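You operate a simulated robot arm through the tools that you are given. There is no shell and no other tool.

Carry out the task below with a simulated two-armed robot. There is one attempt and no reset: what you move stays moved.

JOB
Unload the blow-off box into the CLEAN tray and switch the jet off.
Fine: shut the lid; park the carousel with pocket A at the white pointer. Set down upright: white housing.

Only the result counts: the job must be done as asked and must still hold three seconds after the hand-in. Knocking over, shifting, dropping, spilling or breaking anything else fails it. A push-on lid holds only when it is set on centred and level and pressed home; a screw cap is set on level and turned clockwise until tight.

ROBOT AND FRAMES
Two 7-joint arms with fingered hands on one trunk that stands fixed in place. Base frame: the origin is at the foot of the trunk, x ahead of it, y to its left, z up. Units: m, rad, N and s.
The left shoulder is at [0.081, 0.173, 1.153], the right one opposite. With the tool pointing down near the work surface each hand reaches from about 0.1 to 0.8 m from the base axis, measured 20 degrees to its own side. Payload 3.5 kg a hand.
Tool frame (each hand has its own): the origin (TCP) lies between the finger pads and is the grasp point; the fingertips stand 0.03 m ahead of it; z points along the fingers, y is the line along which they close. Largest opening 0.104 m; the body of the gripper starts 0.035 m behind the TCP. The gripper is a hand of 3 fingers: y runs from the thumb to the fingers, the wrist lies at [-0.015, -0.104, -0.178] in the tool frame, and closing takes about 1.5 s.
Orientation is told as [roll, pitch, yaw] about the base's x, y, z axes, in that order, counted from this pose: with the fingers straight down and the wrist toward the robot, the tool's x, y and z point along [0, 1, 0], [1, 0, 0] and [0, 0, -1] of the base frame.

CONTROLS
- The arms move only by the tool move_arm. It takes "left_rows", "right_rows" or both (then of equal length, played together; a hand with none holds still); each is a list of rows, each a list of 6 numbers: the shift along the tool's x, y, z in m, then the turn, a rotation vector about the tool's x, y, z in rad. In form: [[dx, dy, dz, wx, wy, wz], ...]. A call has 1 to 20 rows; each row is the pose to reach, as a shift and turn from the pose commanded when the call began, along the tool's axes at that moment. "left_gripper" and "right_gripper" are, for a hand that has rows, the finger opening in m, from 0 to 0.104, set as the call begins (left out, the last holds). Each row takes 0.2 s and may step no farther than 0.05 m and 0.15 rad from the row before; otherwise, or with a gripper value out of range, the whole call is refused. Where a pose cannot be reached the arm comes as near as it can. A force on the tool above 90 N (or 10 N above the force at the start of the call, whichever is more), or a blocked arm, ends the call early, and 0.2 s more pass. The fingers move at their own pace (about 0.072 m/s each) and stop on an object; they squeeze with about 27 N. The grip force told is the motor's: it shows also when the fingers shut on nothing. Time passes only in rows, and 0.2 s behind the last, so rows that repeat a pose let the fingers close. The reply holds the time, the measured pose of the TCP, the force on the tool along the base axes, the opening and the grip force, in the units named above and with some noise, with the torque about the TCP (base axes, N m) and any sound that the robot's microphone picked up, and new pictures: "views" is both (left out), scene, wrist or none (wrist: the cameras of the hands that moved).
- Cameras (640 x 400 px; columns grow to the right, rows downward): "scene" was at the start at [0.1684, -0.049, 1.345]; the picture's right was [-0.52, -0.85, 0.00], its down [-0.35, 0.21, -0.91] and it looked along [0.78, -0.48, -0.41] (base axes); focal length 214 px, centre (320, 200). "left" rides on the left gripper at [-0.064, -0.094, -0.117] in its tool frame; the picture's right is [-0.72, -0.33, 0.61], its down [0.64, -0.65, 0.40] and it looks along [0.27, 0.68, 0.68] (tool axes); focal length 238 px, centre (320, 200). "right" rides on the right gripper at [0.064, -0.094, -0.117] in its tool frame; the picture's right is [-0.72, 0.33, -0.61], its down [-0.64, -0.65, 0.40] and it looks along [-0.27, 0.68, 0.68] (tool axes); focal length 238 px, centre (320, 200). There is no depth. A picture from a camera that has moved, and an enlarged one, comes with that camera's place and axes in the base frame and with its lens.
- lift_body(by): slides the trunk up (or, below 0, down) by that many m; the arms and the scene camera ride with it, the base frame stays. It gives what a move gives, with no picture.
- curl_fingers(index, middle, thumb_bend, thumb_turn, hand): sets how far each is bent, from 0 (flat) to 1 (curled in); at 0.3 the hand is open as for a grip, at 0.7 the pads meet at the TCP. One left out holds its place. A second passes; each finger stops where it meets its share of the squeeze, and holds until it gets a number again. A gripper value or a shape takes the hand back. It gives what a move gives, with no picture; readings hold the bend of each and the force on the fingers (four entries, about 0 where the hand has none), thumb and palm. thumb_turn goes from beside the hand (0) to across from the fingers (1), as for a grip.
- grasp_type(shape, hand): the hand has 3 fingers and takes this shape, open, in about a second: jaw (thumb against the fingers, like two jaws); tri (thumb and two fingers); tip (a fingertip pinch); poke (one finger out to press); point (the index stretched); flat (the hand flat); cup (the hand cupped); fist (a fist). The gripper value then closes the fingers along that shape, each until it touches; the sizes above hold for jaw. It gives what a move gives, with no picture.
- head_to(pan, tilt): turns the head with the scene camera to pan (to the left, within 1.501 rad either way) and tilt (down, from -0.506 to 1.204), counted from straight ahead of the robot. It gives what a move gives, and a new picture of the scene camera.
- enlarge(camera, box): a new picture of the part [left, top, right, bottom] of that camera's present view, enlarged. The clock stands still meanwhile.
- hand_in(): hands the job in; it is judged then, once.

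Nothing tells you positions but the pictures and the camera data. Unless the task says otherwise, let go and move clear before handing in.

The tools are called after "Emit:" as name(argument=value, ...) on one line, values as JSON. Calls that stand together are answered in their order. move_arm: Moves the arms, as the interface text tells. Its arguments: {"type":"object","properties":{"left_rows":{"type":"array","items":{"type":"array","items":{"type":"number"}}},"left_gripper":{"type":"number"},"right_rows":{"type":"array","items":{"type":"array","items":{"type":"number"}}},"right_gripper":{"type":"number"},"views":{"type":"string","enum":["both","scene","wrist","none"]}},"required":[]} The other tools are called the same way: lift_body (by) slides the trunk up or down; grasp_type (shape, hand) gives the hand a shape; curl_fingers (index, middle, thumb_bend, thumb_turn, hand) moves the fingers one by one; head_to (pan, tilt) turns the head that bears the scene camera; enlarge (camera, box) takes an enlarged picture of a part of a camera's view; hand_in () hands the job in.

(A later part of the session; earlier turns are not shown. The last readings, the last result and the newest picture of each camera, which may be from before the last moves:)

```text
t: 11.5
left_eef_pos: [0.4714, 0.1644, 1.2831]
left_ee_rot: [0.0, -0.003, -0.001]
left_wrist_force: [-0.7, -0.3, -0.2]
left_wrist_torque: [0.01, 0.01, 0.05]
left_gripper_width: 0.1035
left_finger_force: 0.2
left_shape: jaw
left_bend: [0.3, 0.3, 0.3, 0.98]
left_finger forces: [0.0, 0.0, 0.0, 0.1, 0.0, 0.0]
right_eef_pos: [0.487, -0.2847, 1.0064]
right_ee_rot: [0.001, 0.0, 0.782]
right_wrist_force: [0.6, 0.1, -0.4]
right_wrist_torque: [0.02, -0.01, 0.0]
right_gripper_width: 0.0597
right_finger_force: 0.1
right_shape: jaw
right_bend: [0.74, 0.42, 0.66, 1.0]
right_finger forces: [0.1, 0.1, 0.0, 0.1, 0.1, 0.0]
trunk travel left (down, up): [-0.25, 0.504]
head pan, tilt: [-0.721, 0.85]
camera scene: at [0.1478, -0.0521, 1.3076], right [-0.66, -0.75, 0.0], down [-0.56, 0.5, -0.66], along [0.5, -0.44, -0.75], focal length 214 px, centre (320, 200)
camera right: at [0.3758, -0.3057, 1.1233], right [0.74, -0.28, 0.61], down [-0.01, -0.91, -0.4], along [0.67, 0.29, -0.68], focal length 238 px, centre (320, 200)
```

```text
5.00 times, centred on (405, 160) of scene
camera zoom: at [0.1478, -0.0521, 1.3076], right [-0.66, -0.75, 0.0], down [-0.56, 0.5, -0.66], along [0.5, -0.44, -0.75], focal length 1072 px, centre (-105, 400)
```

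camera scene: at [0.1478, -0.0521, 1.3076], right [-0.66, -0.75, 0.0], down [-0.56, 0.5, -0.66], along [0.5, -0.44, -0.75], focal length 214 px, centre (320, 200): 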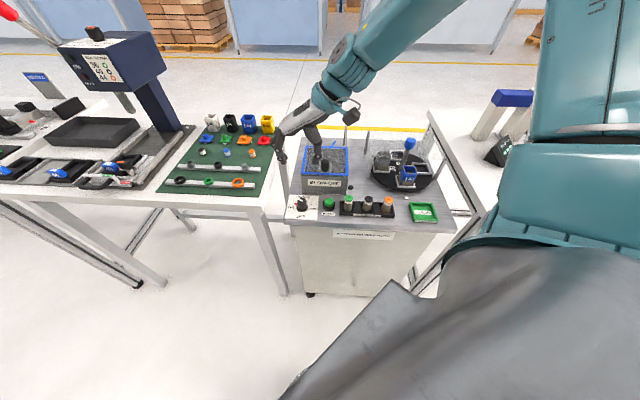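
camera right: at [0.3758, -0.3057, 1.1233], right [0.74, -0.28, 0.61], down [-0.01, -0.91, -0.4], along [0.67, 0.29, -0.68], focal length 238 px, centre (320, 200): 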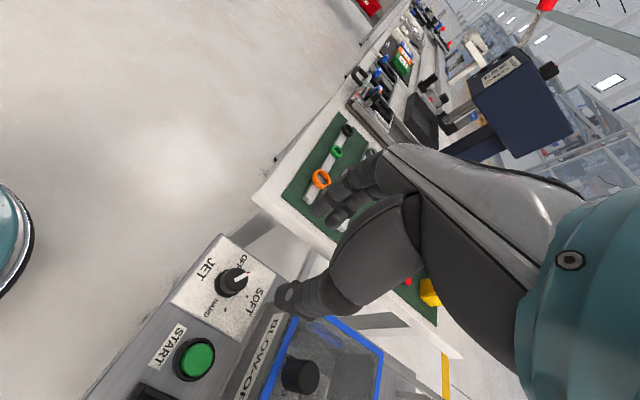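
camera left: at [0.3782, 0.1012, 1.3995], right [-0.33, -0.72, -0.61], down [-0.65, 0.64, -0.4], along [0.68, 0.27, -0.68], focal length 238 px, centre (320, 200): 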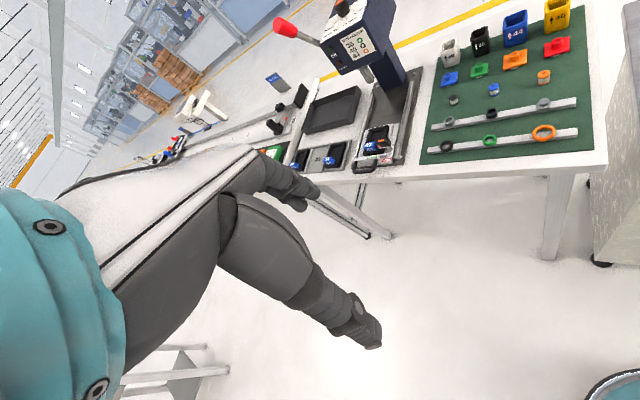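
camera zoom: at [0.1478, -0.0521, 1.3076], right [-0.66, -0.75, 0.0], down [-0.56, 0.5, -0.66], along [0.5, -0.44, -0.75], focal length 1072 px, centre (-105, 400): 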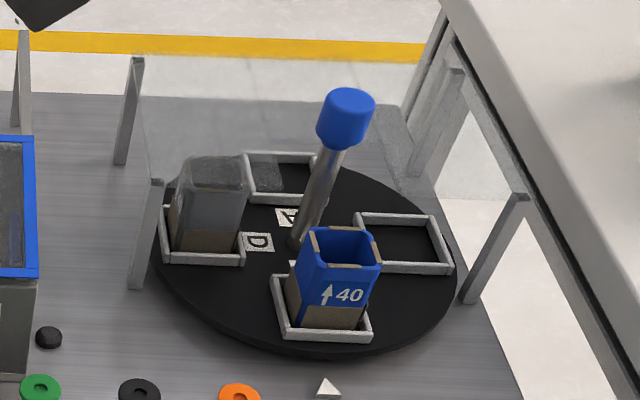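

The jet's red pointer is exactly on the OFF tick. Next is the lid: its black knob is near (0.504, -0.385), z about 0.885 to 0.92. I'll move above it with the fingers aligned along the bench's depth, at yaw -45°.

Emit:
move_arm(right_rows=[[-0.007, -0.005, -0.01, 0, 0, 0.13], [-0.014, -0.01, -0.01, 0, 0, 0.26], [-0.021, -0.015, -0.01, 0, 0, 0.39], [-0.028, -0.02, -0.01, 0, 0, 0.52], [-0.035, -0.025, -0.01, 0, 0, 0.65], [-0.042, -0.03, -0.01, 0, 0, 0.78], [-0.049, -0.035, -0.01, 0, 0, 0.91], [-0.056, -0.04, -0.01, 0, 0, 1.04], [-0.063, -0.045, -0.01, 0, 0, 1.17], [-0.07, -0.05, -0.01, 0, 0, 1.3], [-0.077, -0.055, -0.01, 0, 0, 1.43], [-0.0832, -0.0586, -0.01, 0, 0, 1.567]], views="both")

```text
t: 14.1
left_eef_pos: [0.4713, 0.1624, 1.2833]
left_ee_rot: [0.002, 0.001, 0.0]
left_wrist_force: [0.5, 0.1, -0.1]
left_wrist_torque: [-0.02, -0.03, 0.02]
left_gripper_width: 0.1034
left_finger_force: 0.1
left_shape: jaw
left_bend: [0.3, 0.3, 0.3, 0.98]
left_finger forces: [0.0, 0.0, 0.0, 0.1, 0.0, 0.0]
right_eef_pos: [0.5057, -0.3867, 1.0131]
right_ee_rot: [-0.001, -0.001, -0.784]
right_wrist_force: [-0.9, -0.1, -0.3]
right_wrist_torque: [0.02, -0.01, -0.03]
right_gripper_width: 0.0602
right_finger_force: 0.0
right_shape: jaw
right_bend: [0.74, 0.41, 0.66, 1.0]
right_finger forces: [0.1, 0.0, 0.0, 0.0, 0.0, 0.0]
right hand out of reach, approached as far as the arm can: row 4, 5, 6, 7, 8, 9, 10
trunk travel left (down, up): [-0.25, 0.504]
head pan, tilt: [-0.721, 0.85]
camera scene: at [0.1486, -0.0542, 1.3073], right [-0.66, -0.75, 0.0], down [-0.56, 0.5, -0.66], along [0.5, -0.43, -0.75], focal length 214 px, centre (320, 200)
camera right: at [0.484, -0.2741, 1.1303], right [-0.28, -0.74, 0.61], down [-0.91, 0.01, -0.4], along [0.29, -0.67, -0.68], focal length 238 px, centre (320, 200)
```

scene: 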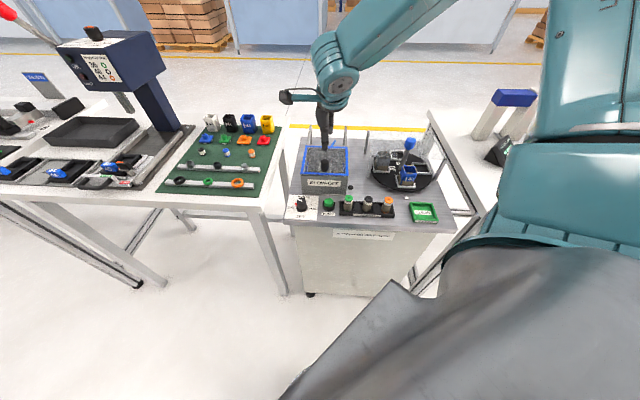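
right: 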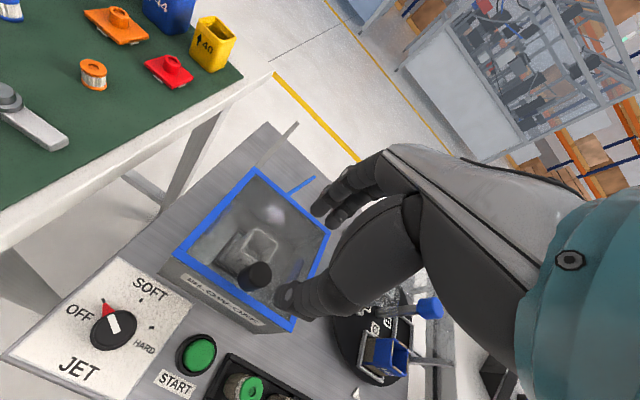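

Emit:
enlarge(camera="right", box=[160, 120, 360, 340])

Emit:
enlarge(camera="right", box=[320, 260, 480, 400])

```text
1.82 times, centred on (260, 230) of right
camera zoom: at [0.484, -0.2741, 1.1303], right [-0.28, -0.74, 0.61], down [-0.91, 0.01, -0.4], along [0.29, -0.67, -0.68], focal length 433 px, centre (429, 146)
```

zoom: 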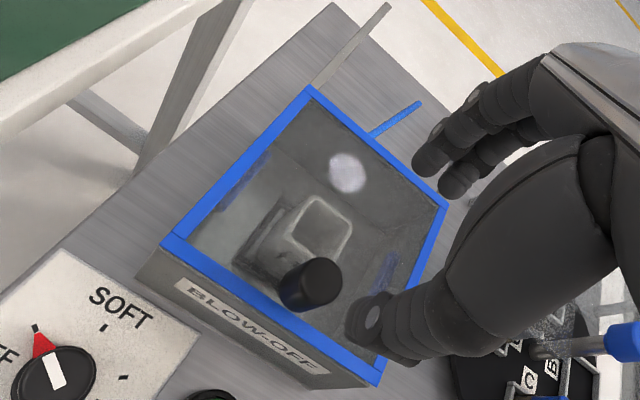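

```text
2.86 times, centred on (400, 330) of right
camera zoom: at [0.484, -0.2741, 1.1303], right [-0.28, -0.74, 0.61], down [-0.91, 0.01, -0.4], along [0.29, -0.67, -0.68], focal length 681 px, centre (91, -171)
```

zoom: 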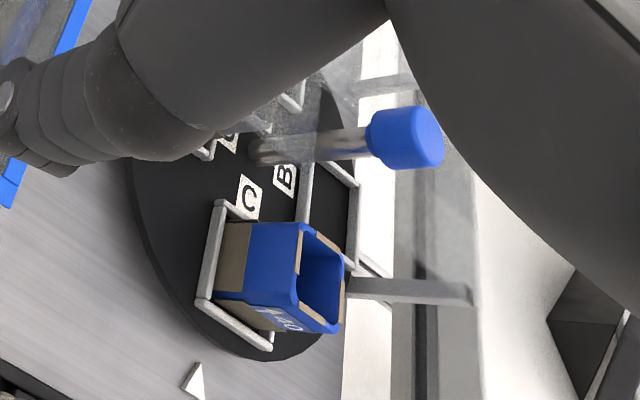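

The letters confirm C is at the pointer, so A is opposite and the carousel needs half a turn. The lid knob sits at about (0.504, -0.383), so I'll lower onto it carefully.

Emit:
move_arm(right_rows=[[0.0014, -0.0037, 0.03, 0, 0, 0], [0.0014, -0.0037, 0.06, 0, 0, 0], [0.0014, -0.0037, 0.08, 0, 0, 0]], views="both")

```text
t: 14.9
left_eef_pos: [0.4722, 0.1639, 1.2835]
left_ee_rot: [0.0, -0.001, 0.0]
left_wrist_force: [-0.4, 0.3, 0.0]
left_wrist_torque: [0.01, -0.02, 0.0]
left_gripper_width: 0.1037
left_finger_force: 0.0
left_shape: jaw
left_bend: [0.3, 0.3, 0.3, 0.98]
left_finger forces: [0.0, 0.0, 0.0, 0.0, 0.0, 0.0]
right_eef_pos: [0.504, -0.3831, 0.9343]
right_ee_rot: [0.002, 0.0, -0.789]
right_wrist_force: [-0.1, -0.5, 1.3]
right_wrist_torque: [0.0, 0.01, -0.01]
right_gripper_width: 0.06
right_finger_force: 0.1
right_shape: jaw
right_bend: [0.74, 0.41, 0.66, 1.0]
right_finger forces: [0.0, 0.0, 0.1, 0.0, 0.0, 0.0]
trunk travel left (down, up): [-0.25, 0.504]
head pan, tilt: [-0.721, 0.85]
camera scene: at [0.1486, -0.053, 1.3074], right [-0.66, -0.75, 0.0], down [-0.56, 0.5, -0.66], along [0.5, -0.44, -0.75], focal length 214 px, centre (320, 200)
camera right: at [0.4828, -0.2705, 1.0521], right [-0.28, -0.74, 0.61], down [-0.91, 0.01, -0.4], along [0.29, -0.67, -0.68], focal length 238 px, centre (320, 200)
```

scene: 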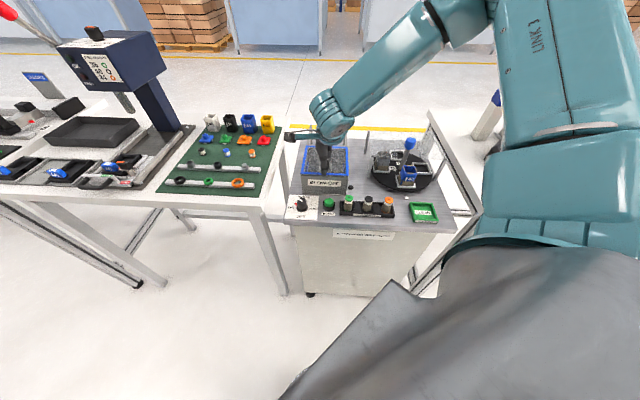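
right: 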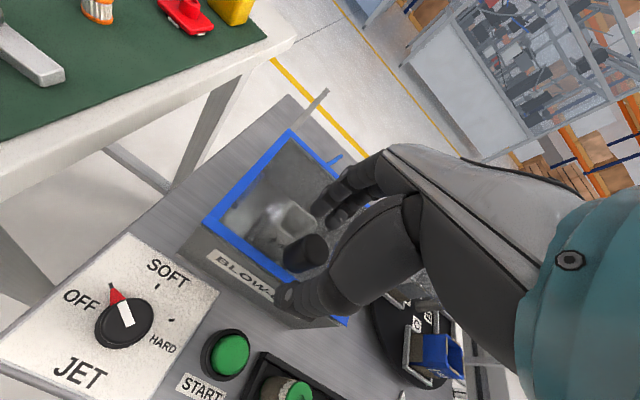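

Emit:
move_arm(right_rows=[[0, 0, 0.006, 0, 0, 0], [0, 0, 0.012, 0, 0, 0]], views="wrist")

Emit:
enlarge(camera="right", box=[220, 150, 400, 340])

Emit:
enlarge(camera="scene", box=[280, 120, 380, 200])

```text
t: 15.5
left_eef_pos: [0.471, 0.1635, 1.2841]
left_ee_rot: [-0.001, 0.001, -0.001]
left_wrist_force: [-0.5, -0.4, -0.2]
left_wrist_torque: [-0.04, -0.02, 0.01]
left_gripper_width: 0.1035
left_finger_force: 0.2
left_shape: jaw
left_bend: [0.3, 0.3, 0.3, 0.98]
left_finger forces: [0.1, 0.0, 0.0, 0.1, 0.0, 0.0]
right_eef_pos: [0.5036, -0.3824, 0.9229]
right_ee_rot: [0.0, -0.001, -0.788]
right_wrist_force: [0.3, 0.7, -0.4]
right_wrist_torque: [0.01, 0.02, 0.0]
right_gripper_width: 0.0601
right_finger_force: 0.1
right_shape: jaw
right_bend: [0.74, 0.41, 0.66, 1.0]
right_finger forces: [0.0, 0.1, 0.0, 0.1, 0.0, 0.0]
trunk travel left (down, up): [-0.25, 0.504]
head pan, tilt: [-0.721, 0.85]
camera right: at [0.4827, -0.27, 1.0405], right [-0.28, -0.74, 0.61], down [-0.91, 0.01, -0.4], along [0.29, -0.67, -0.68], focal length 238 px, centre (320, 200)
```

right: 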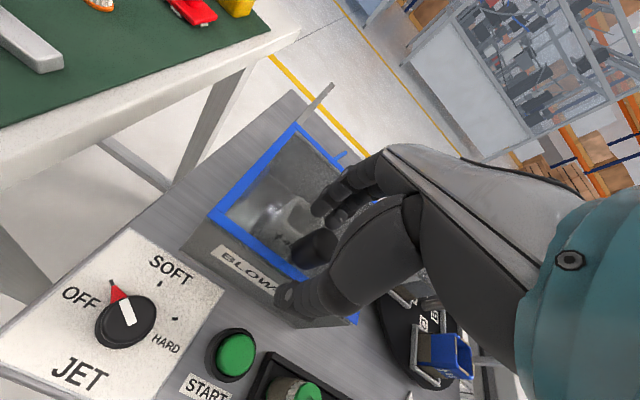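

```text
2.11 times, centred on (310, 245) of right
camera zoom: at [0.4827, -0.27, 1.0405], right [-0.28, -0.74, 0.61], down [-0.91, 0.01, -0.4], along [0.29, -0.67, -0.68], focal length 502 px, centre (341, 105)
```

zoom: 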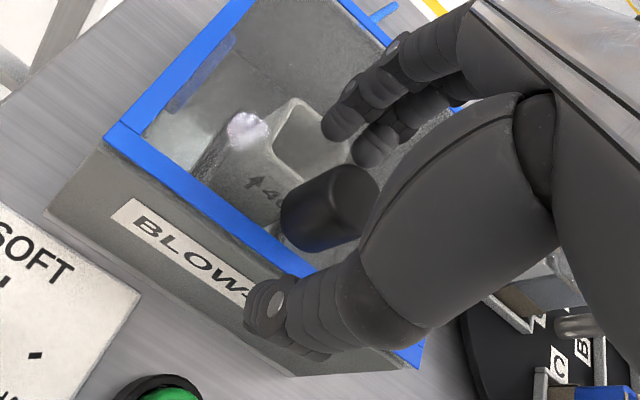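

```text
5.00 times, centred on (330, 160) of scene
camera zoom: at [0.1482, -0.0524, 1.3075], right [-0.66, -0.75, 0.0], down [-0.56, 0.5, -0.66], along [0.5, -0.44, -0.75], focal length 1072 px, centre (270, 400)
```

zoom: 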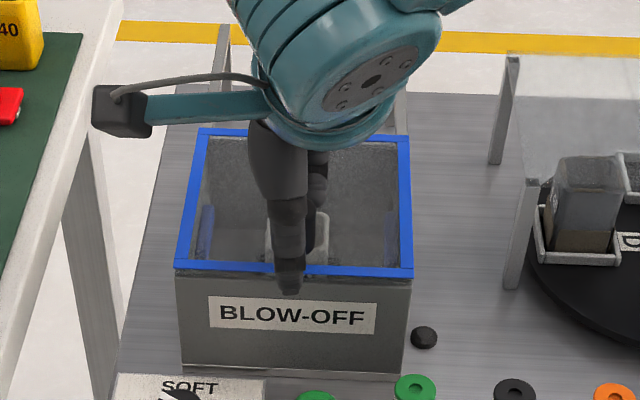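

The thumb tip is close to the lid's surface level, so I'll rise 7 mm before closing on the knob.

Emit:
move_arm(right_rows=[[0, 0, -0.007, 0, 0, 0]], views="none")

Emit:
move_arm(right_rows=[[0, 0, 0, 0, 0, 0], [0, 0, 0, 0, 0, 0], [0, 0, 0, 0, 0, 0], [0, 0, 0, 0, 0, 0]], right_gripper=0.0, views="both")

```text
t: 15.9
left_eef_pos: [0.4715, 0.1637, 1.2825]
left_ee_rot: [0.001, -0.001, -0.001]
left_wrist_force: [-0.2, 0.2, -0.6]
left_wrist_torque: [0.01, -0.02, 0.0]
left_gripper_width: 0.1037
left_finger_force: 0.0
left_shape: jaw
left_bend: [0.3, 0.3, 0.3, 0.98]
left_finger forces: [0.0, 0.0, 0.1, 0.0, 0.0, 0.0]
right_eef_pos: [0.5029, -0.3809, 0.9299]
right_ee_rot: [0.0, 0.0, -0.785]
right_wrist_force: [-0.2, -0.5, 0.1]
right_wrist_torque: [-0.02, 0.01, 0.0]
right_gripper_width: 0.0602
right_finger_force: 0.1
right_shape: jaw
right_bend: [0.74, 0.41, 0.66, 1.0]
right_finger forces: [0.0, 0.0, 0.1, 0.0, 0.1, 0.0]
trunk travel left (down, up): [-0.25, 0.504]
head pan, tilt: [-0.721, 0.85]
```

```text
t: 16.9
left_eef_pos: [0.4724, 0.1641, 1.2834]
left_ee_rot: [-0.001, -0.001, 0.0]
left_wrist_force: [-0.6, 0.2, 0.0]
left_wrist_torque: [0.02, -0.03, 0.01]
left_gripper_width: 0.1038
left_finger_force: 0.0
left_shape: jaw
left_bend: [0.3, 0.3, 0.3, 0.98]
left_finger forces: [0.1, 0.0, 0.0, 0.0, 0.1, 0.0]
right_eef_pos: [0.5049, -0.3817, 0.9295]
right_ee_rot: [0.002, 0.002, -0.785]
right_wrist_force: [0.8, 1.2, -1.8]
right_wrist_torque: [0.02, -0.06, 0.0]
right_gripper_width: 0.0164
right_finger_force: 26.6
right_shape: jaw
right_bend: [0.72, 0.65, 0.74, 1.0]
right_finger forces: [15.6, 8.0, 0.1, 0.0, 23.2, 0.0]
trunk travel left (down, up): [-0.25, 0.504]
head pan, tilt: [-0.721, 0.85]
camera scene: at [0.1485, -0.0523, 1.3074], right [-0.66, -0.75, 0.0], down [-0.56, 0.5, -0.66], along [0.5, -0.44, -0.75], focal length 214 px, centre (320, 200)
camera right: at [0.4827, -0.2695, 1.0474], right [-0.28, -0.74, 0.61], down [-0.91, 0.01, -0.4], along [0.29, -0.67, -0.68], focal length 238 px, centre (320, 200)
```

scene: 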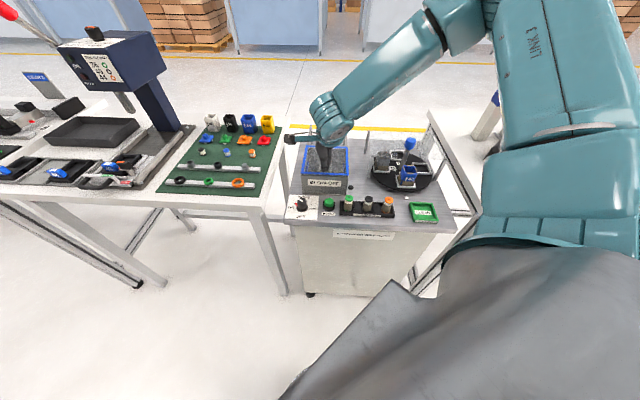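
right: 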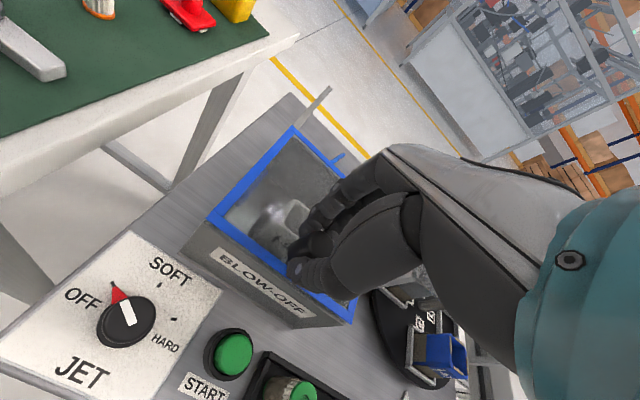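

The knob is gripped. I'll test sliding the lid 1 cm toward the back.

Emit:
move_arm(right_rows=[[0, 0.004, 0, 0, 0, 0], [0, 0.008, 0, 0, 0, 0], [0, 0.012, 0, 0, 0, 0]], views="wrist")

```text
t: 17.7
left_eef_pos: [0.4714, 0.1637, 1.2822]
left_ee_rot: [0.0, 0.0, -0.001]
left_wrist_force: [0.1, 1.3, 0.8]
left_wrist_torque: [-0.01, -0.02, -0.03]
left_gripper_width: 0.1038
left_finger_force: 0.1
left_shape: jaw
left_bend: [0.3, 0.3, 0.3, 0.98]
left_finger forces: [0.0, 0.0, 0.0, 0.0, 0.0, 0.0]
right_eef_pos: [0.5132, -0.3895, 0.9289]
right_ee_rot: [0.001, 0.0, -0.787]
right_wrist_force: [1.2, 1.4, -2.3]
right_wrist_torque: [0.0, -0.02, -0.05]
right_gripper_width: 0.0165
right_finger_force: 26.8
right_shape: jaw
right_bend: [0.72, 0.65, 0.74, 1.0]
right_finger forces: [15.9, 8.3, 0.0, 0.0, 23.1, 0.1]
trunk travel left (down, up): [-0.25, 0.504]
head pan, tilt: [-0.721, 0.85]
camera right: at [0.4915, -0.2782, 1.0473], right [-0.28, -0.74, 0.61], down [-0.91, 0.01, -0.4], along [0.29, -0.67, -0.68], focal length 238 px, centre (320, 200)
```

right: 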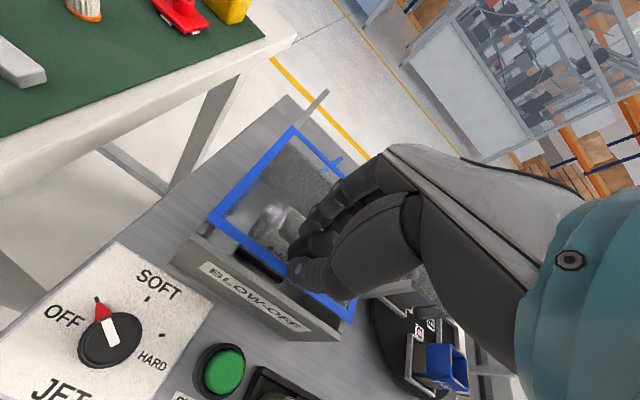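

The lid slides freely with almost no force. I'll continue to about 12 cm of travel.

Emit:
move_arm(right_rows=[[0, 0.015, 0, 0, 0, 0], [0, 0.03, 0, 0, 0, 0], [0, 0.045, 0, 0, 0, 0], [0, 0.06, 0, 0, 0, 0], [0, 0.075, 0, 0, 0, 0], [0, 0.09, 0, 0, 0, 0], [0, 0.1, 0, 0, 0, 0], [0, 0.108, 0, 0, 0, 0]], views="both")

```text
t: 19.5
left_eef_pos: [0.4727, 0.1644, 1.2841]
left_ee_rot: [0.0, -0.001, 0.001]
left_wrist_force: [-0.3, 0.6, -0.7]
left_wrist_torque: [-0.01, -0.01, -0.01]
left_gripper_width: 0.1035
left_finger_force: 0.1
left_shape: jaw
left_bend: [0.3, 0.3, 0.3, 0.98]
left_finger forces: [0.0, 0.1, 0.1, 0.0, 0.0, 0.0]
right_eef_pos: [0.5891, -0.4672, 0.9292]
right_ee_rot: [0.0, -0.001, -0.785]
right_wrist_force: [2.7, 3.4, -3.2]
right_wrist_torque: [0.04, -0.08, -0.01]
right_gripper_width: 0.0164
right_finger_force: 27.3
right_shape: jaw
right_bend: [0.72, 0.65, 0.74, 1.0]
right_finger forces: [16.5, 7.8, 0.0, 0.0, 23.3, 0.0]
trunk travel left (down, up): [-0.25, 0.504]
head pan, tilt: [-0.721, 0.85]
camera scene: at [0.1488, -0.0523, 1.3074], right [-0.66, -0.75, 0.0], down [-0.56, 0.5, -0.66], along [0.5, -0.44, -0.75], focal length 214 px, centre (320, 200)
camera right: at [0.5681, -0.3551, 1.0474], right [-0.28, -0.74, 0.61], down [-0.91, 0.01, -0.4], along [0.29, -0.67, -0.68], focal length 238 px, centre (320, 200)
```

scene: 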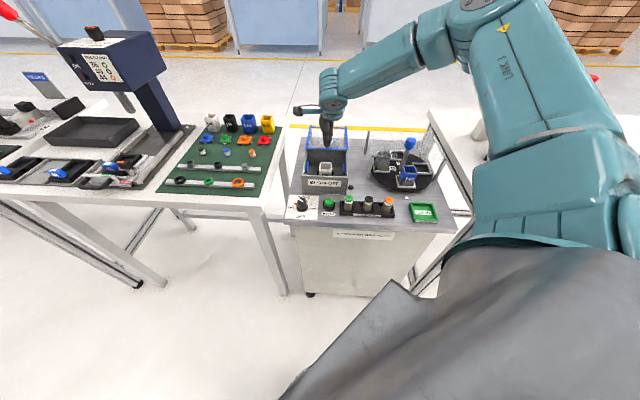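
right: 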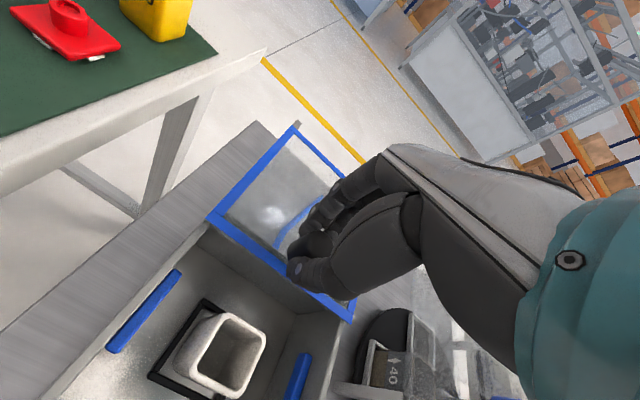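

Emit:
enlarge(camera="scene", box=[290, 110, 370, 200])

Emit:
enlarge(camera="right", box=[60, 160, 360, 400])

```text
4.44 times, centred on (330, 155) of scene
camera zoom: at [0.1488, -0.0523, 1.3074], right [-0.66, -0.75, 0.0], down [-0.56, 0.5, -0.66], along [0.5, -0.44, -0.75], focal length 953 px, centre (276, 400)
```

zoom: 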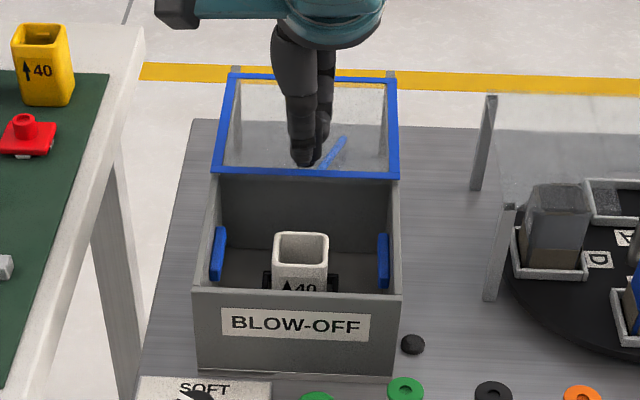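

```text
1.67 times, centred on (210, 280) of right
camera zoom: at [0.5681, -0.3551, 1.0474], right [-0.28, -0.74, 0.61], down [-0.91, 0.01, -0.4], along [0.29, -0.67, -0.68], focal length 397 px, centre (503, 67)
```

zoom: 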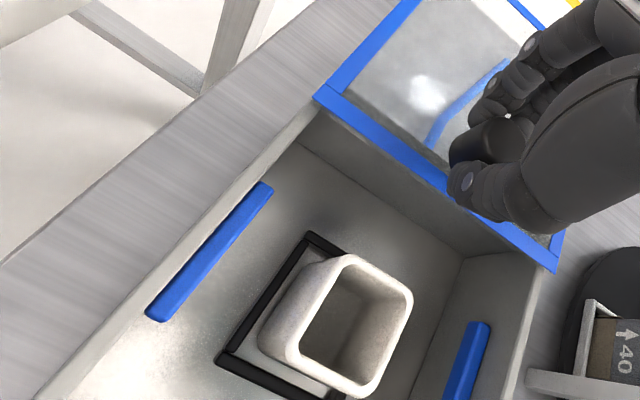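

The lid is open about 12 cm. The white housing stands upright in a low black cradle at about (0.5365, -0.417), with its top at z about 0.864. I'll let go of the lid knob and rise.

Emit:
move_arm(right_rows=[[0, 0, 0, 0, 0, 0], [0, 0, 0, 0, 0, 0], [0, 0, -0.03, 0, 0, 0], [0, 0, -0.06, 0, 0, 0], [0, 0, -0.1, 0, 0, 0]], right_gripper=0.06, views="both")

```text
t: 20.7
left_eef_pos: [0.4717, 0.1645, 1.2834]
left_ee_rot: [0.0, 0.0, 0.001]
left_wrist_force: [0.2, 0.1, 0.7]
left_wrist_torque: [0.03, -0.04, 0.0]
left_gripper_width: 0.1037
left_finger_force: 0.0
left_shape: jaw
left_bend: [0.3, 0.3, 0.3, 0.98]
left_finger forces: [0.1, 0.0, 0.1, 0.0, 0.0, 0.0]
right_eef_pos: [0.5873, -0.4647, 1.0296]
right_ee_rot: [-0.001, -0.001, -0.787]
right_wrist_force: [0.2, 0.3, 0.3]
right_wrist_torque: [-0.04, 0.01, -0.01]
right_gripper_width: 0.0598
right_finger_force: 0.1
right_shape: jaw
right_bend: [0.74, 0.42, 0.66, 1.0]
right_finger forces: [0.0, 0.1, 0.1, 0.0, 0.0, 0.0]
trunk travel left (down, up): [-0.25, 0.504]
head pan, tilt: [-0.721, 0.85]
camera scene: at [0.1477, -0.0521, 1.3076], right [-0.66, -0.75, 0.0], down [-0.56, 0.5, -0.66], along [0.5, -0.44, -0.75], focal length 214 px, centre (320, 200)
camera right: at [0.5664, -0.3543, 1.1481], right [-0.28, -0.74, 0.61], down [-0.91, 0.01, -0.4], along [0.29, -0.67, -0.68], focal length 238 px, centre (320, 200)
```

scene: 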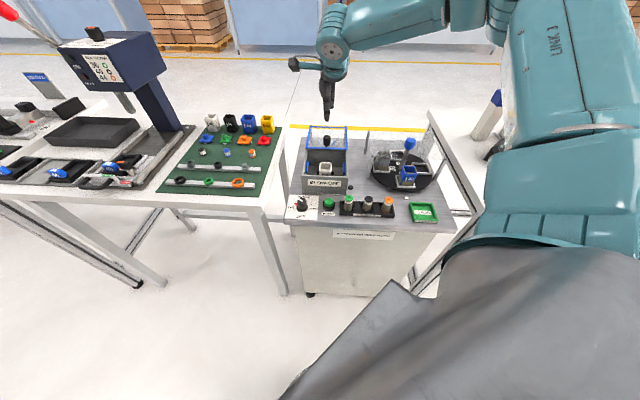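
right: 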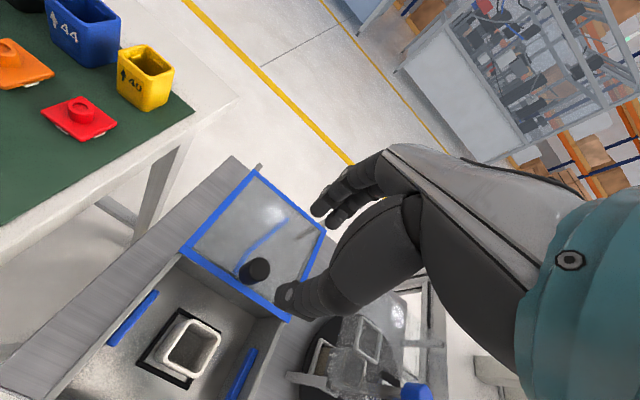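

Emit:
enlarge(camera="right", box=[80, 220, 340, 400])

Emit:
enlarge(camera="scene", box=[290, 115, 370, 200])

Emit:
enlarge(camera="right", box=[280, 260, 480, 400])

```text
2.22 times, centred on (210, 310) of right
camera zoom: at [0.5664, -0.3543, 1.1481], right [-0.28, -0.74, 0.61], down [-0.91, 0.01, -0.4], along [0.29, -0.67, -0.68], focal length 530 px, centre (564, -44)
```

zoom: 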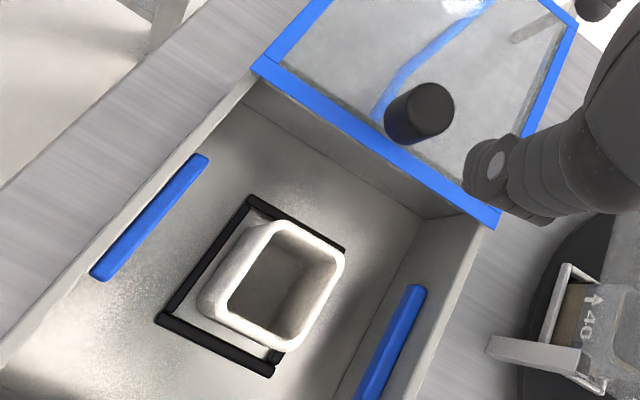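

```text
4.71 times, centred on (330, 158) of scene
camera zoom: at [0.1477, -0.0521, 1.3076], right [-0.66, -0.75, 0.0], down [-0.56, 0.5, -0.66], along [0.5, -0.44, -0.75], focal length 1009 px, centre (273, 400)
```

zoom: 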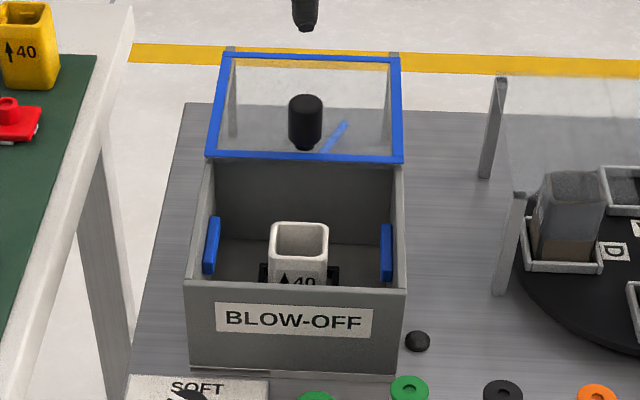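

```text
2.86 times, centred on (380, 330) of right
camera zoom: at [0.5664, -0.3543, 1.1481], right [-0.28, -0.74, 0.61], down [-0.91, 0.01, -0.4], along [0.29, -0.67, -0.68], focal length 681 px, centre (149, -171)
```

zoom: 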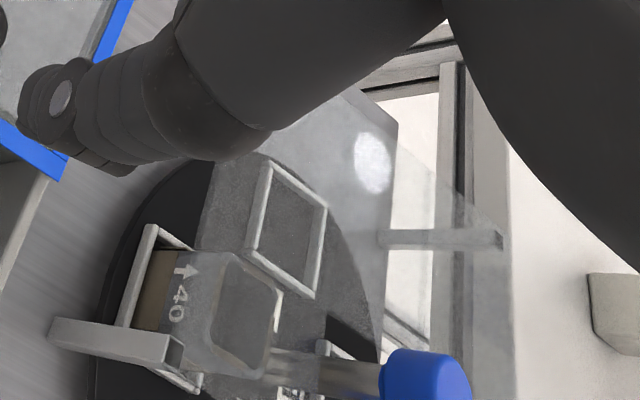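

The lid stays open by itself. I'll move over the housing and turn the hand to yaw +45°, so the thumb and fingers go down on its left and right sides where there is room.

Emit:
move_arm(right_rows=[[0, -0.006, 0, 0, 0, -0.13], [0, -0.012, 0, 0, 0, -0.26], [0, -0.018, 0, 0, 0, -0.39], [0, -0.024, 0, 0, 0, -0.52], [0, -0.03, 0, 0, 0, -0.65], [0, -0.036, 0, 0, 0, -0.78], [0, -0.042, 0, 0, 0, -0.91], [0, -0.048, 0, 0, 0, -1.04], [0, -0.054, 0, 0, 0, -1.17], [-0.001, -0.06, 0, 0, 0, -1.3], [-0.0014, -0.066, 0, 0, 0, -1.43], [-0.0014, -0.0694, 0, 0, 0, -1.57]], right_gripper=0.065, views="both")

```text
t: 23.3
left_eef_pos: [0.4731, 0.1629, 1.2823]
left_ee_rot: [0.0, -0.001, 0.0]
left_wrist_force: [1.5, 0.0, 0.7]
left_wrist_torque: [-0.01, -0.01, -0.02]
left_gripper_width: 0.1033
left_finger_force: 0.0
left_shape: jaw
left_bend: [0.3, 0.3, 0.3, 0.98]
left_finger forces: [0.0, 0.0, 0.0, 0.0, 0.1, 0.1]
right_eef_pos: [0.5376, -0.4196, 1.0303]
right_ee_rot: [0.002, -0.001, 0.785]
right_wrist_force: [-0.2, 0.5, -0.3]
right_wrist_torque: [-0.04, 0.05, 0.0]
right_gripper_width: 0.0645
right_finger_force: 0.0
right_shape: jaw
right_bend: [0.28, 0.4, 0.63, 1.0]
right_finger forces: [0.0, 0.1, 0.1, 0.0, 0.1, 0.0]
trunk travel left (down, up): [-0.25, 0.504]
head pan, tilt: [-0.721, 0.85]
camera scene: at [0.1484, -0.0525, 1.3074], right [-0.66, -0.75, 0.0], down [-0.56, 0.5, -0.66], along [0.5, -0.44, -0.75], focal length 214 px, centre (320, 200)
camera right: at [0.4271, -0.4403, 1.147], right [0.74, -0.28, 0.61], down [-0.01, -0.91, -0.41], along [0.67, 0.29, -0.68], focal length 238 px, centre (320, 200)
```

scene: 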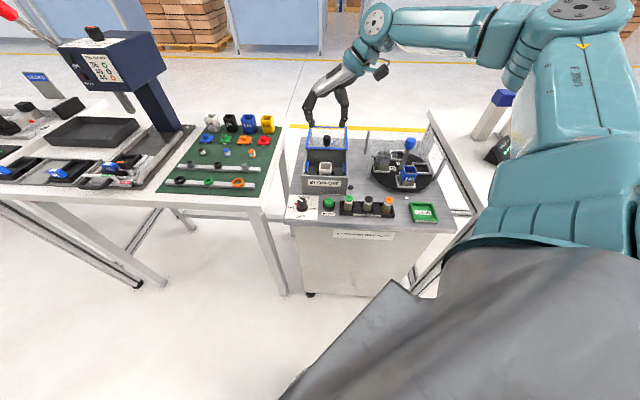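
right: 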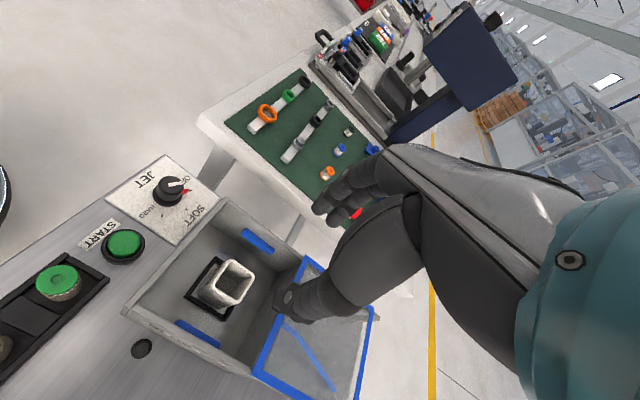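

Emit:
enlarge(camera="right", box=[120, 200, 320, 400])

Emit:
enlarge(camera="scene", box=[290, 60, 400, 200])

```text
2.00 times, centred on (220, 300) of right
camera zoom: at [0.4271, -0.4403, 1.147], right [0.74, -0.28, 0.61], down [-0.01, -0.91, -0.41], along [0.67, 0.29, -0.68], focal length 477 px, centre (520, 0)
```

zoom: 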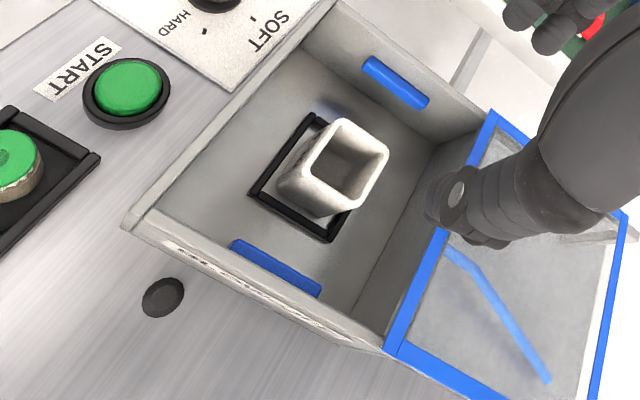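

```text
2.86 times, centred on (345, 130) of scene
camera zoom: at [0.1484, -0.0525, 1.3074], right [-0.66, -0.75, 0.0], down [-0.56, 0.5, -0.66], along [0.5, -0.44, -0.75], focal length 613 px, centre (249, 400)
```

zoom: 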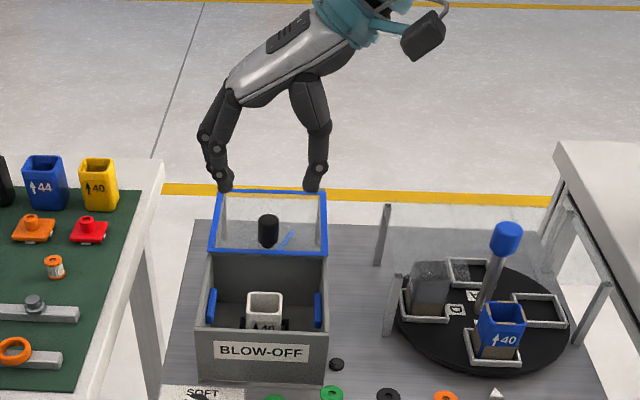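

Alignment looks good: the fingers straddle left and right with the walls clear at about 6 cm. I'll descend to just above the rim and check.

Emit:
move_arm(right_rows=[[0.002, 0.0008, 0.04, 0, 0, 0], [0.002, 0.0008, 0.08, 0, 0, 0], [0.002, 0.0008, 0.105, 0, 0, 0], [0.002, 0.0008, 0.125, 0, 0, 0]], views="both")

Emit:
enlarge(camera="right", box=[180, 180, 380, 340])

Emit:
enlarge(camera="scene", box=[290, 100, 370, 200])

```text
t: 24.3
left_eef_pos: [0.4713, 0.1637, 1.2821]
left_ee_rot: [0.0, -0.001, 0.001]
left_wrist_force: [-0.6, -0.6, -0.3]
left_wrist_torque: [-0.01, 0.0, 0.02]
left_gripper_width: 0.1037
left_finger_force: 0.1
left_shape: jaw
left_bend: [0.3, 0.3, 0.3, 0.98]
left_finger forces: [0.0, 0.0, 0.0, 0.1, 0.1, 0.0]
right_eef_pos: [0.5381, -0.4172, 0.9036]
right_ee_rot: [0.002, -0.003, 0.782]
right_wrist_force: [-1.8, 0.7, 0.3]
right_wrist_torque: [-0.01, 0.02, -0.02]
right_gripper_width: 0.0644
right_finger_force: 0.1
right_shape: jaw
right_bend: [0.28, 0.4, 0.63, 1.0]
right_finger forces: [0.1, 0.0, 0.0, 0.1, 0.0, 0.0]
trunk travel left (down, up): [-0.25, 0.504]
head pan, tilt: [-0.721, 0.85]
camera scene: at [0.1484, -0.0525, 1.3074], right [-0.66, -0.75, 0.0], down [-0.56, 0.5, -0.66], along [0.5, -0.44, -0.75], focal length 214 px, centre (320, 200)
camera right: at [0.4263, -0.438, 1.0212], right [0.74, -0.28, 0.61], down [-0.01, -0.91, -0.41], along [0.67, 0.29, -0.68], focal length 238 px, centre (320, 200)
```

scene: 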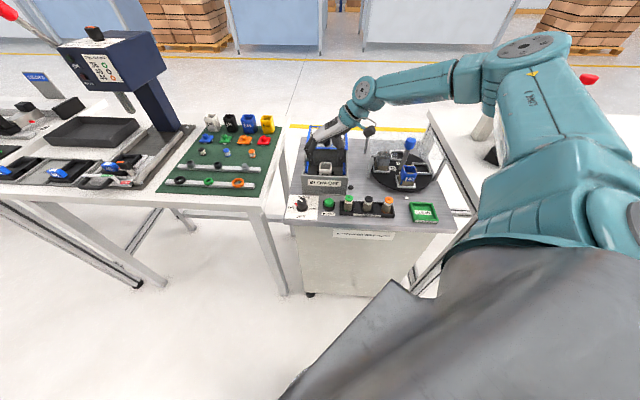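
right: 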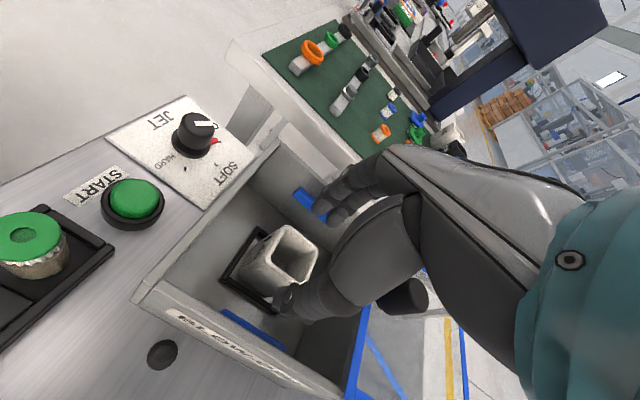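

```text
2.50 times, centred on (280, 260) of right
camera zoom: at [0.4263, -0.438, 1.0212], right [0.74, -0.28, 0.61], down [-0.01, -0.91, -0.41], along [0.67, 0.29, -0.68], focal length 596 px, centre (420, 50)
```

zoom: 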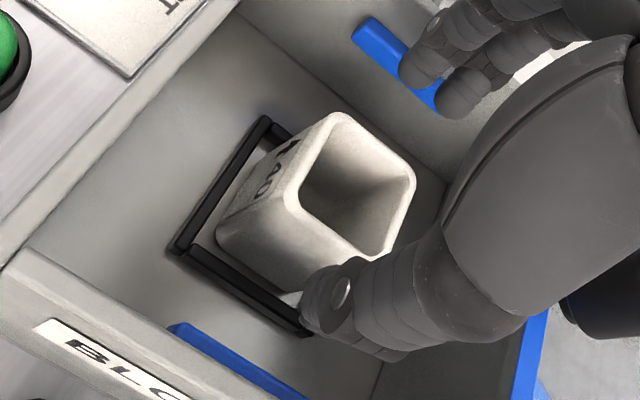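

```text
4.00 times, centred on (330, 150) of scene
camera zoom: at [0.1484, -0.0525, 1.3074], right [-0.66, -0.75, 0.0], down [-0.56, 0.5, -0.66], along [0.5, -0.44, -0.75], focal length 858 px, centre (280, 400)
```

zoom: 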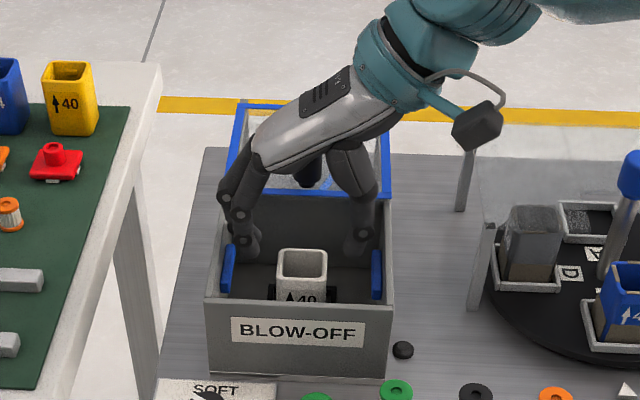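

Everything lines up with the rim centred between the fingers. I'll descend the last 4 cm and close.

Emit:
move_arm(right_rows=[[0, 0, 0.015, 0, 0, 0], [0, 0, 0.028, 0, 0, 0], [0, 0, 0.038, 0, 0, 0]], views="both")

Emit:
enlarge(camera="scene", box=[290, 100, 370, 200])

Emit:
enlarge(camera="right", box=[180, 180, 380, 340])

```text
t: 25.1
left_eef_pos: [0.4704, 0.1629, 1.2835]
left_ee_rot: [0.0, -0.003, 0.001]
left_wrist_force: [-0.1, -0.6, 0.4]
left_wrist_torque: [-0.03, -0.02, -0.05]
left_gripper_width: 0.1035
left_finger_force: 0.0
left_shape: jaw
left_bend: [0.3, 0.3, 0.3, 0.98]
left_finger forces: [0.1, 0.0, 0.0, 0.0, 0.1, 0.1]
right_eef_pos: [0.5372, -0.4173, 0.8676]
right_ee_rot: [-0.002, -0.006, 0.781]
right_wrist_force: [-6.6, -6.6, 9.8]
right_wrist_torque: [0.45, -0.61, -0.08]
right_gripper_width: 0.064
right_finger_force: 0.0
right_shape: jaw
right_bend: [0.28, 0.41, 0.63, 1.0]
right_finger forces: [0.1, 12.7, 0.1, 0.1, 0.0, 0.1]
trunk travel left (down, up): [-0.25, 0.504]
head pan, tilt: [-0.721, 0.85]
camera scene: at [0.1465, -0.0526, 1.3079], right [-0.66, -0.75, 0.0], down [-0.56, 0.5, -0.66], along [0.5, -0.44, -0.75], focal length 214 px, centre (320, 200)
camera right: at [0.4254, -0.4383, 0.985], right [0.74, -0.28, 0.62], down [-0.01, -0.91, -0.41], along [0.68, 0.29, -0.67], focal length 238 px, centre (320, 200)
```

scene: 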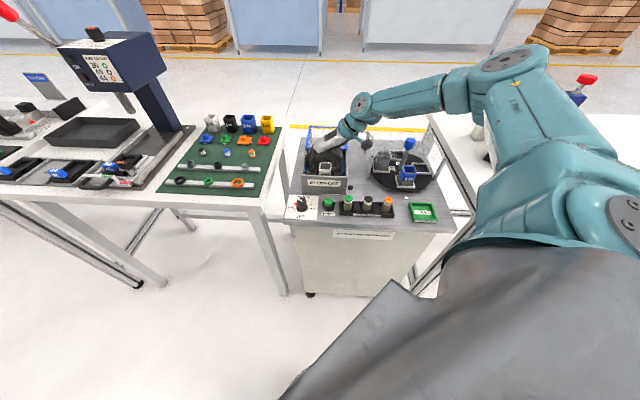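
right: 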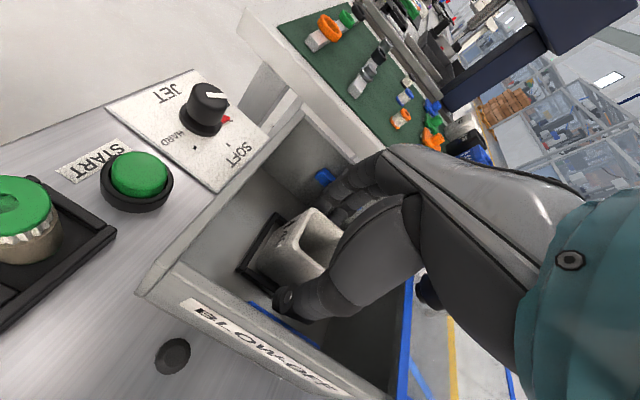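

```text
4.00 times, centred on (330, 150) of scene
camera zoom: at [0.1465, -0.0526, 1.3079], right [-0.66, -0.75, 0.0], down [-0.56, 0.5, -0.66], along [0.5, -0.44, -0.75], focal length 858 px, centre (280, 400)
```

zoom: 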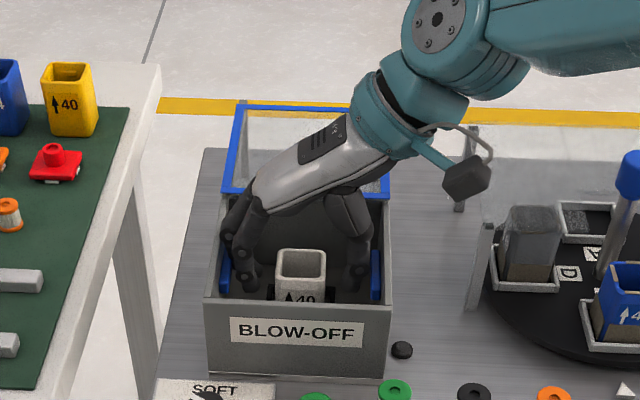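

```text
2.50 times, centred on (280, 260) of right
camera zoom: at [0.4254, -0.4383, 0.985], right [0.74, -0.28, 0.62], down [-0.01, -0.91, -0.41], along [0.68, 0.29, -0.67], focal length 596 px, centre (420, 50)
```

zoom: 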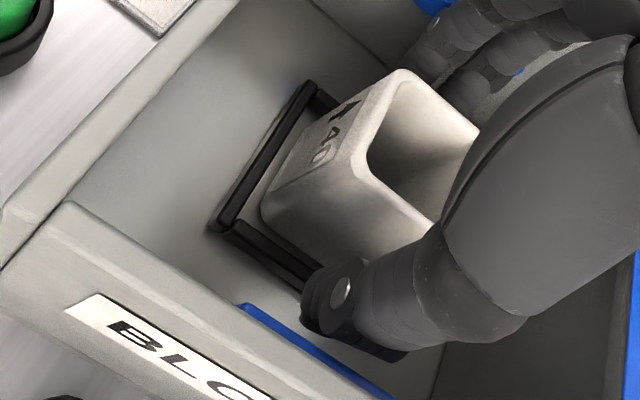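

The middle finger touches the left wall slightly, at about 12 N. I'll back up 8 mm and narrow the opening, then check the forces.

Emit:
move_arm(right_rows=[[0, 0, -0.008, 0, 0, 0], [0, 0, -0.008, 0, 0, 0], [0, 0, -0.008, 0, 0, 0]], right_gripper=0.052, views="wrist")

Emit:
enlarge(camera="scene", box=[290, 110, 360, 200])

```text
t: 25.9
left_eef_pos: [0.4701, 0.1637, 1.2824]
left_ee_rot: [-0.001, -0.001, 0.0]
left_wrist_force: [-0.6, -0.2, 0.1]
left_wrist_torque: [0.02, -0.05, -0.01]
left_gripper_width: 0.1036
left_finger_force: 0.1
left_shape: jaw
left_bend: [0.3, 0.3, 0.3, 0.98]
left_finger forces: [0.1, 0.0, 0.0, 0.0, 0.1, 0.0]
right_eef_pos: [0.5377, -0.4171, 0.8746]
right_ee_rot: [0.001, 0.0, 0.784]
right_wrist_force: [1.0, 1.0, 0.4]
right_wrist_torque: [-0.01, 0.01, 0.03]
right_gripper_width: 0.0525
right_finger_force: 0.1
right_shape: jaw
right_bend: [0.74, 0.44, 0.69, 1.0]
right_finger forces: [0.1, 0.0, 0.0, 0.0, 0.1, 0.0]
trunk travel left (down, up): [-0.25, 0.504]
head pan, tilt: [-0.721, 0.85]
camera right: at [0.4262, -0.4377, 0.992], right [0.74, -0.28, 0.61], down [-0.01, -0.91, -0.41], along [0.67, 0.29, -0.68], focal length 238 px, centre (320, 200)
```

right: 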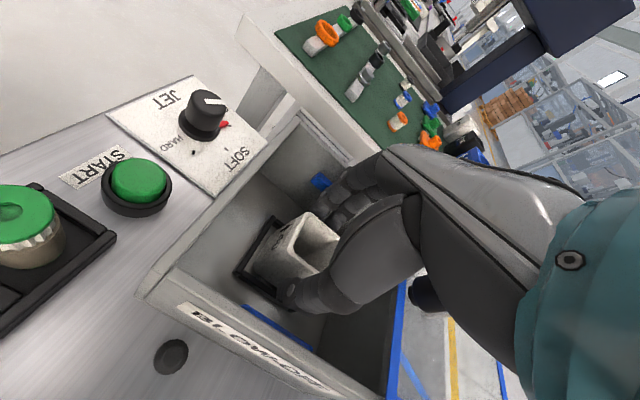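

```text
4.44 times, centred on (325, 155) of scene
camera zoom: at [0.148, -0.0524, 1.3075], right [-0.66, -0.75, 0.0], down [-0.56, 0.5, -0.66], along [0.5, -0.44, -0.75], focal length 953 px, centre (298, 400)
```

zoom: 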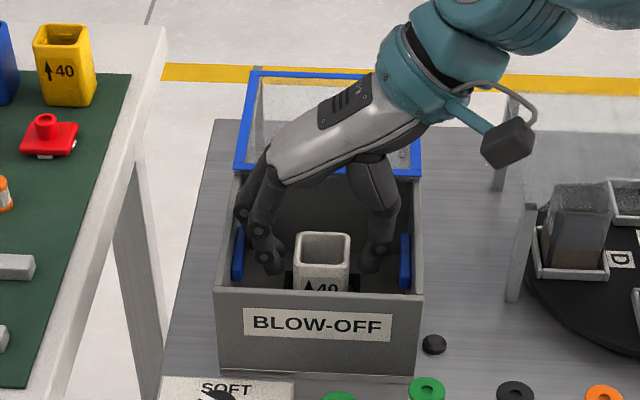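

Emit:
move_arm(right_rows=[[0, 0, 0.004, 0, 0, 0], [0, 0, 0.008, 0, 0, 0]], views="none")

```text
t: 26.5
left_eef_pos: [0.4717, 0.1638, 1.2826]
left_ee_rot: [-0.001, 0.0, 0.001]
left_wrist_force: [0.8, 0.0, 0.4]
left_wrist_torque: [0.04, 0.0, -0.02]
left_gripper_width: 0.1036
left_finger_force: 0.0
left_shape: jaw
left_bend: [0.3, 0.3, 0.3, 0.98]
left_finger forces: [0.0, 0.1, 0.1, 0.1, 0.1, 0.1]
right_eef_pos: [0.5377, -0.4175, 0.8657]
right_ee_rot: [0.0, -0.002, 0.783]
right_wrist_force: [-0.7, 0.2, 0.5]
right_wrist_torque: [-0.03, -0.04, 0.0]
right_gripper_width: 0.0526
right_finger_force: 0.1
right_shape: jaw
right_bend: [0.74, 0.44, 0.69, 1.0]
right_finger forces: [0.0, 0.2, 0.0, 0.0, 0.0, 0.1]
trunk travel left (down, up): [-0.25, 0.504]
head pan, tilt: [-0.721, 0.85]
```

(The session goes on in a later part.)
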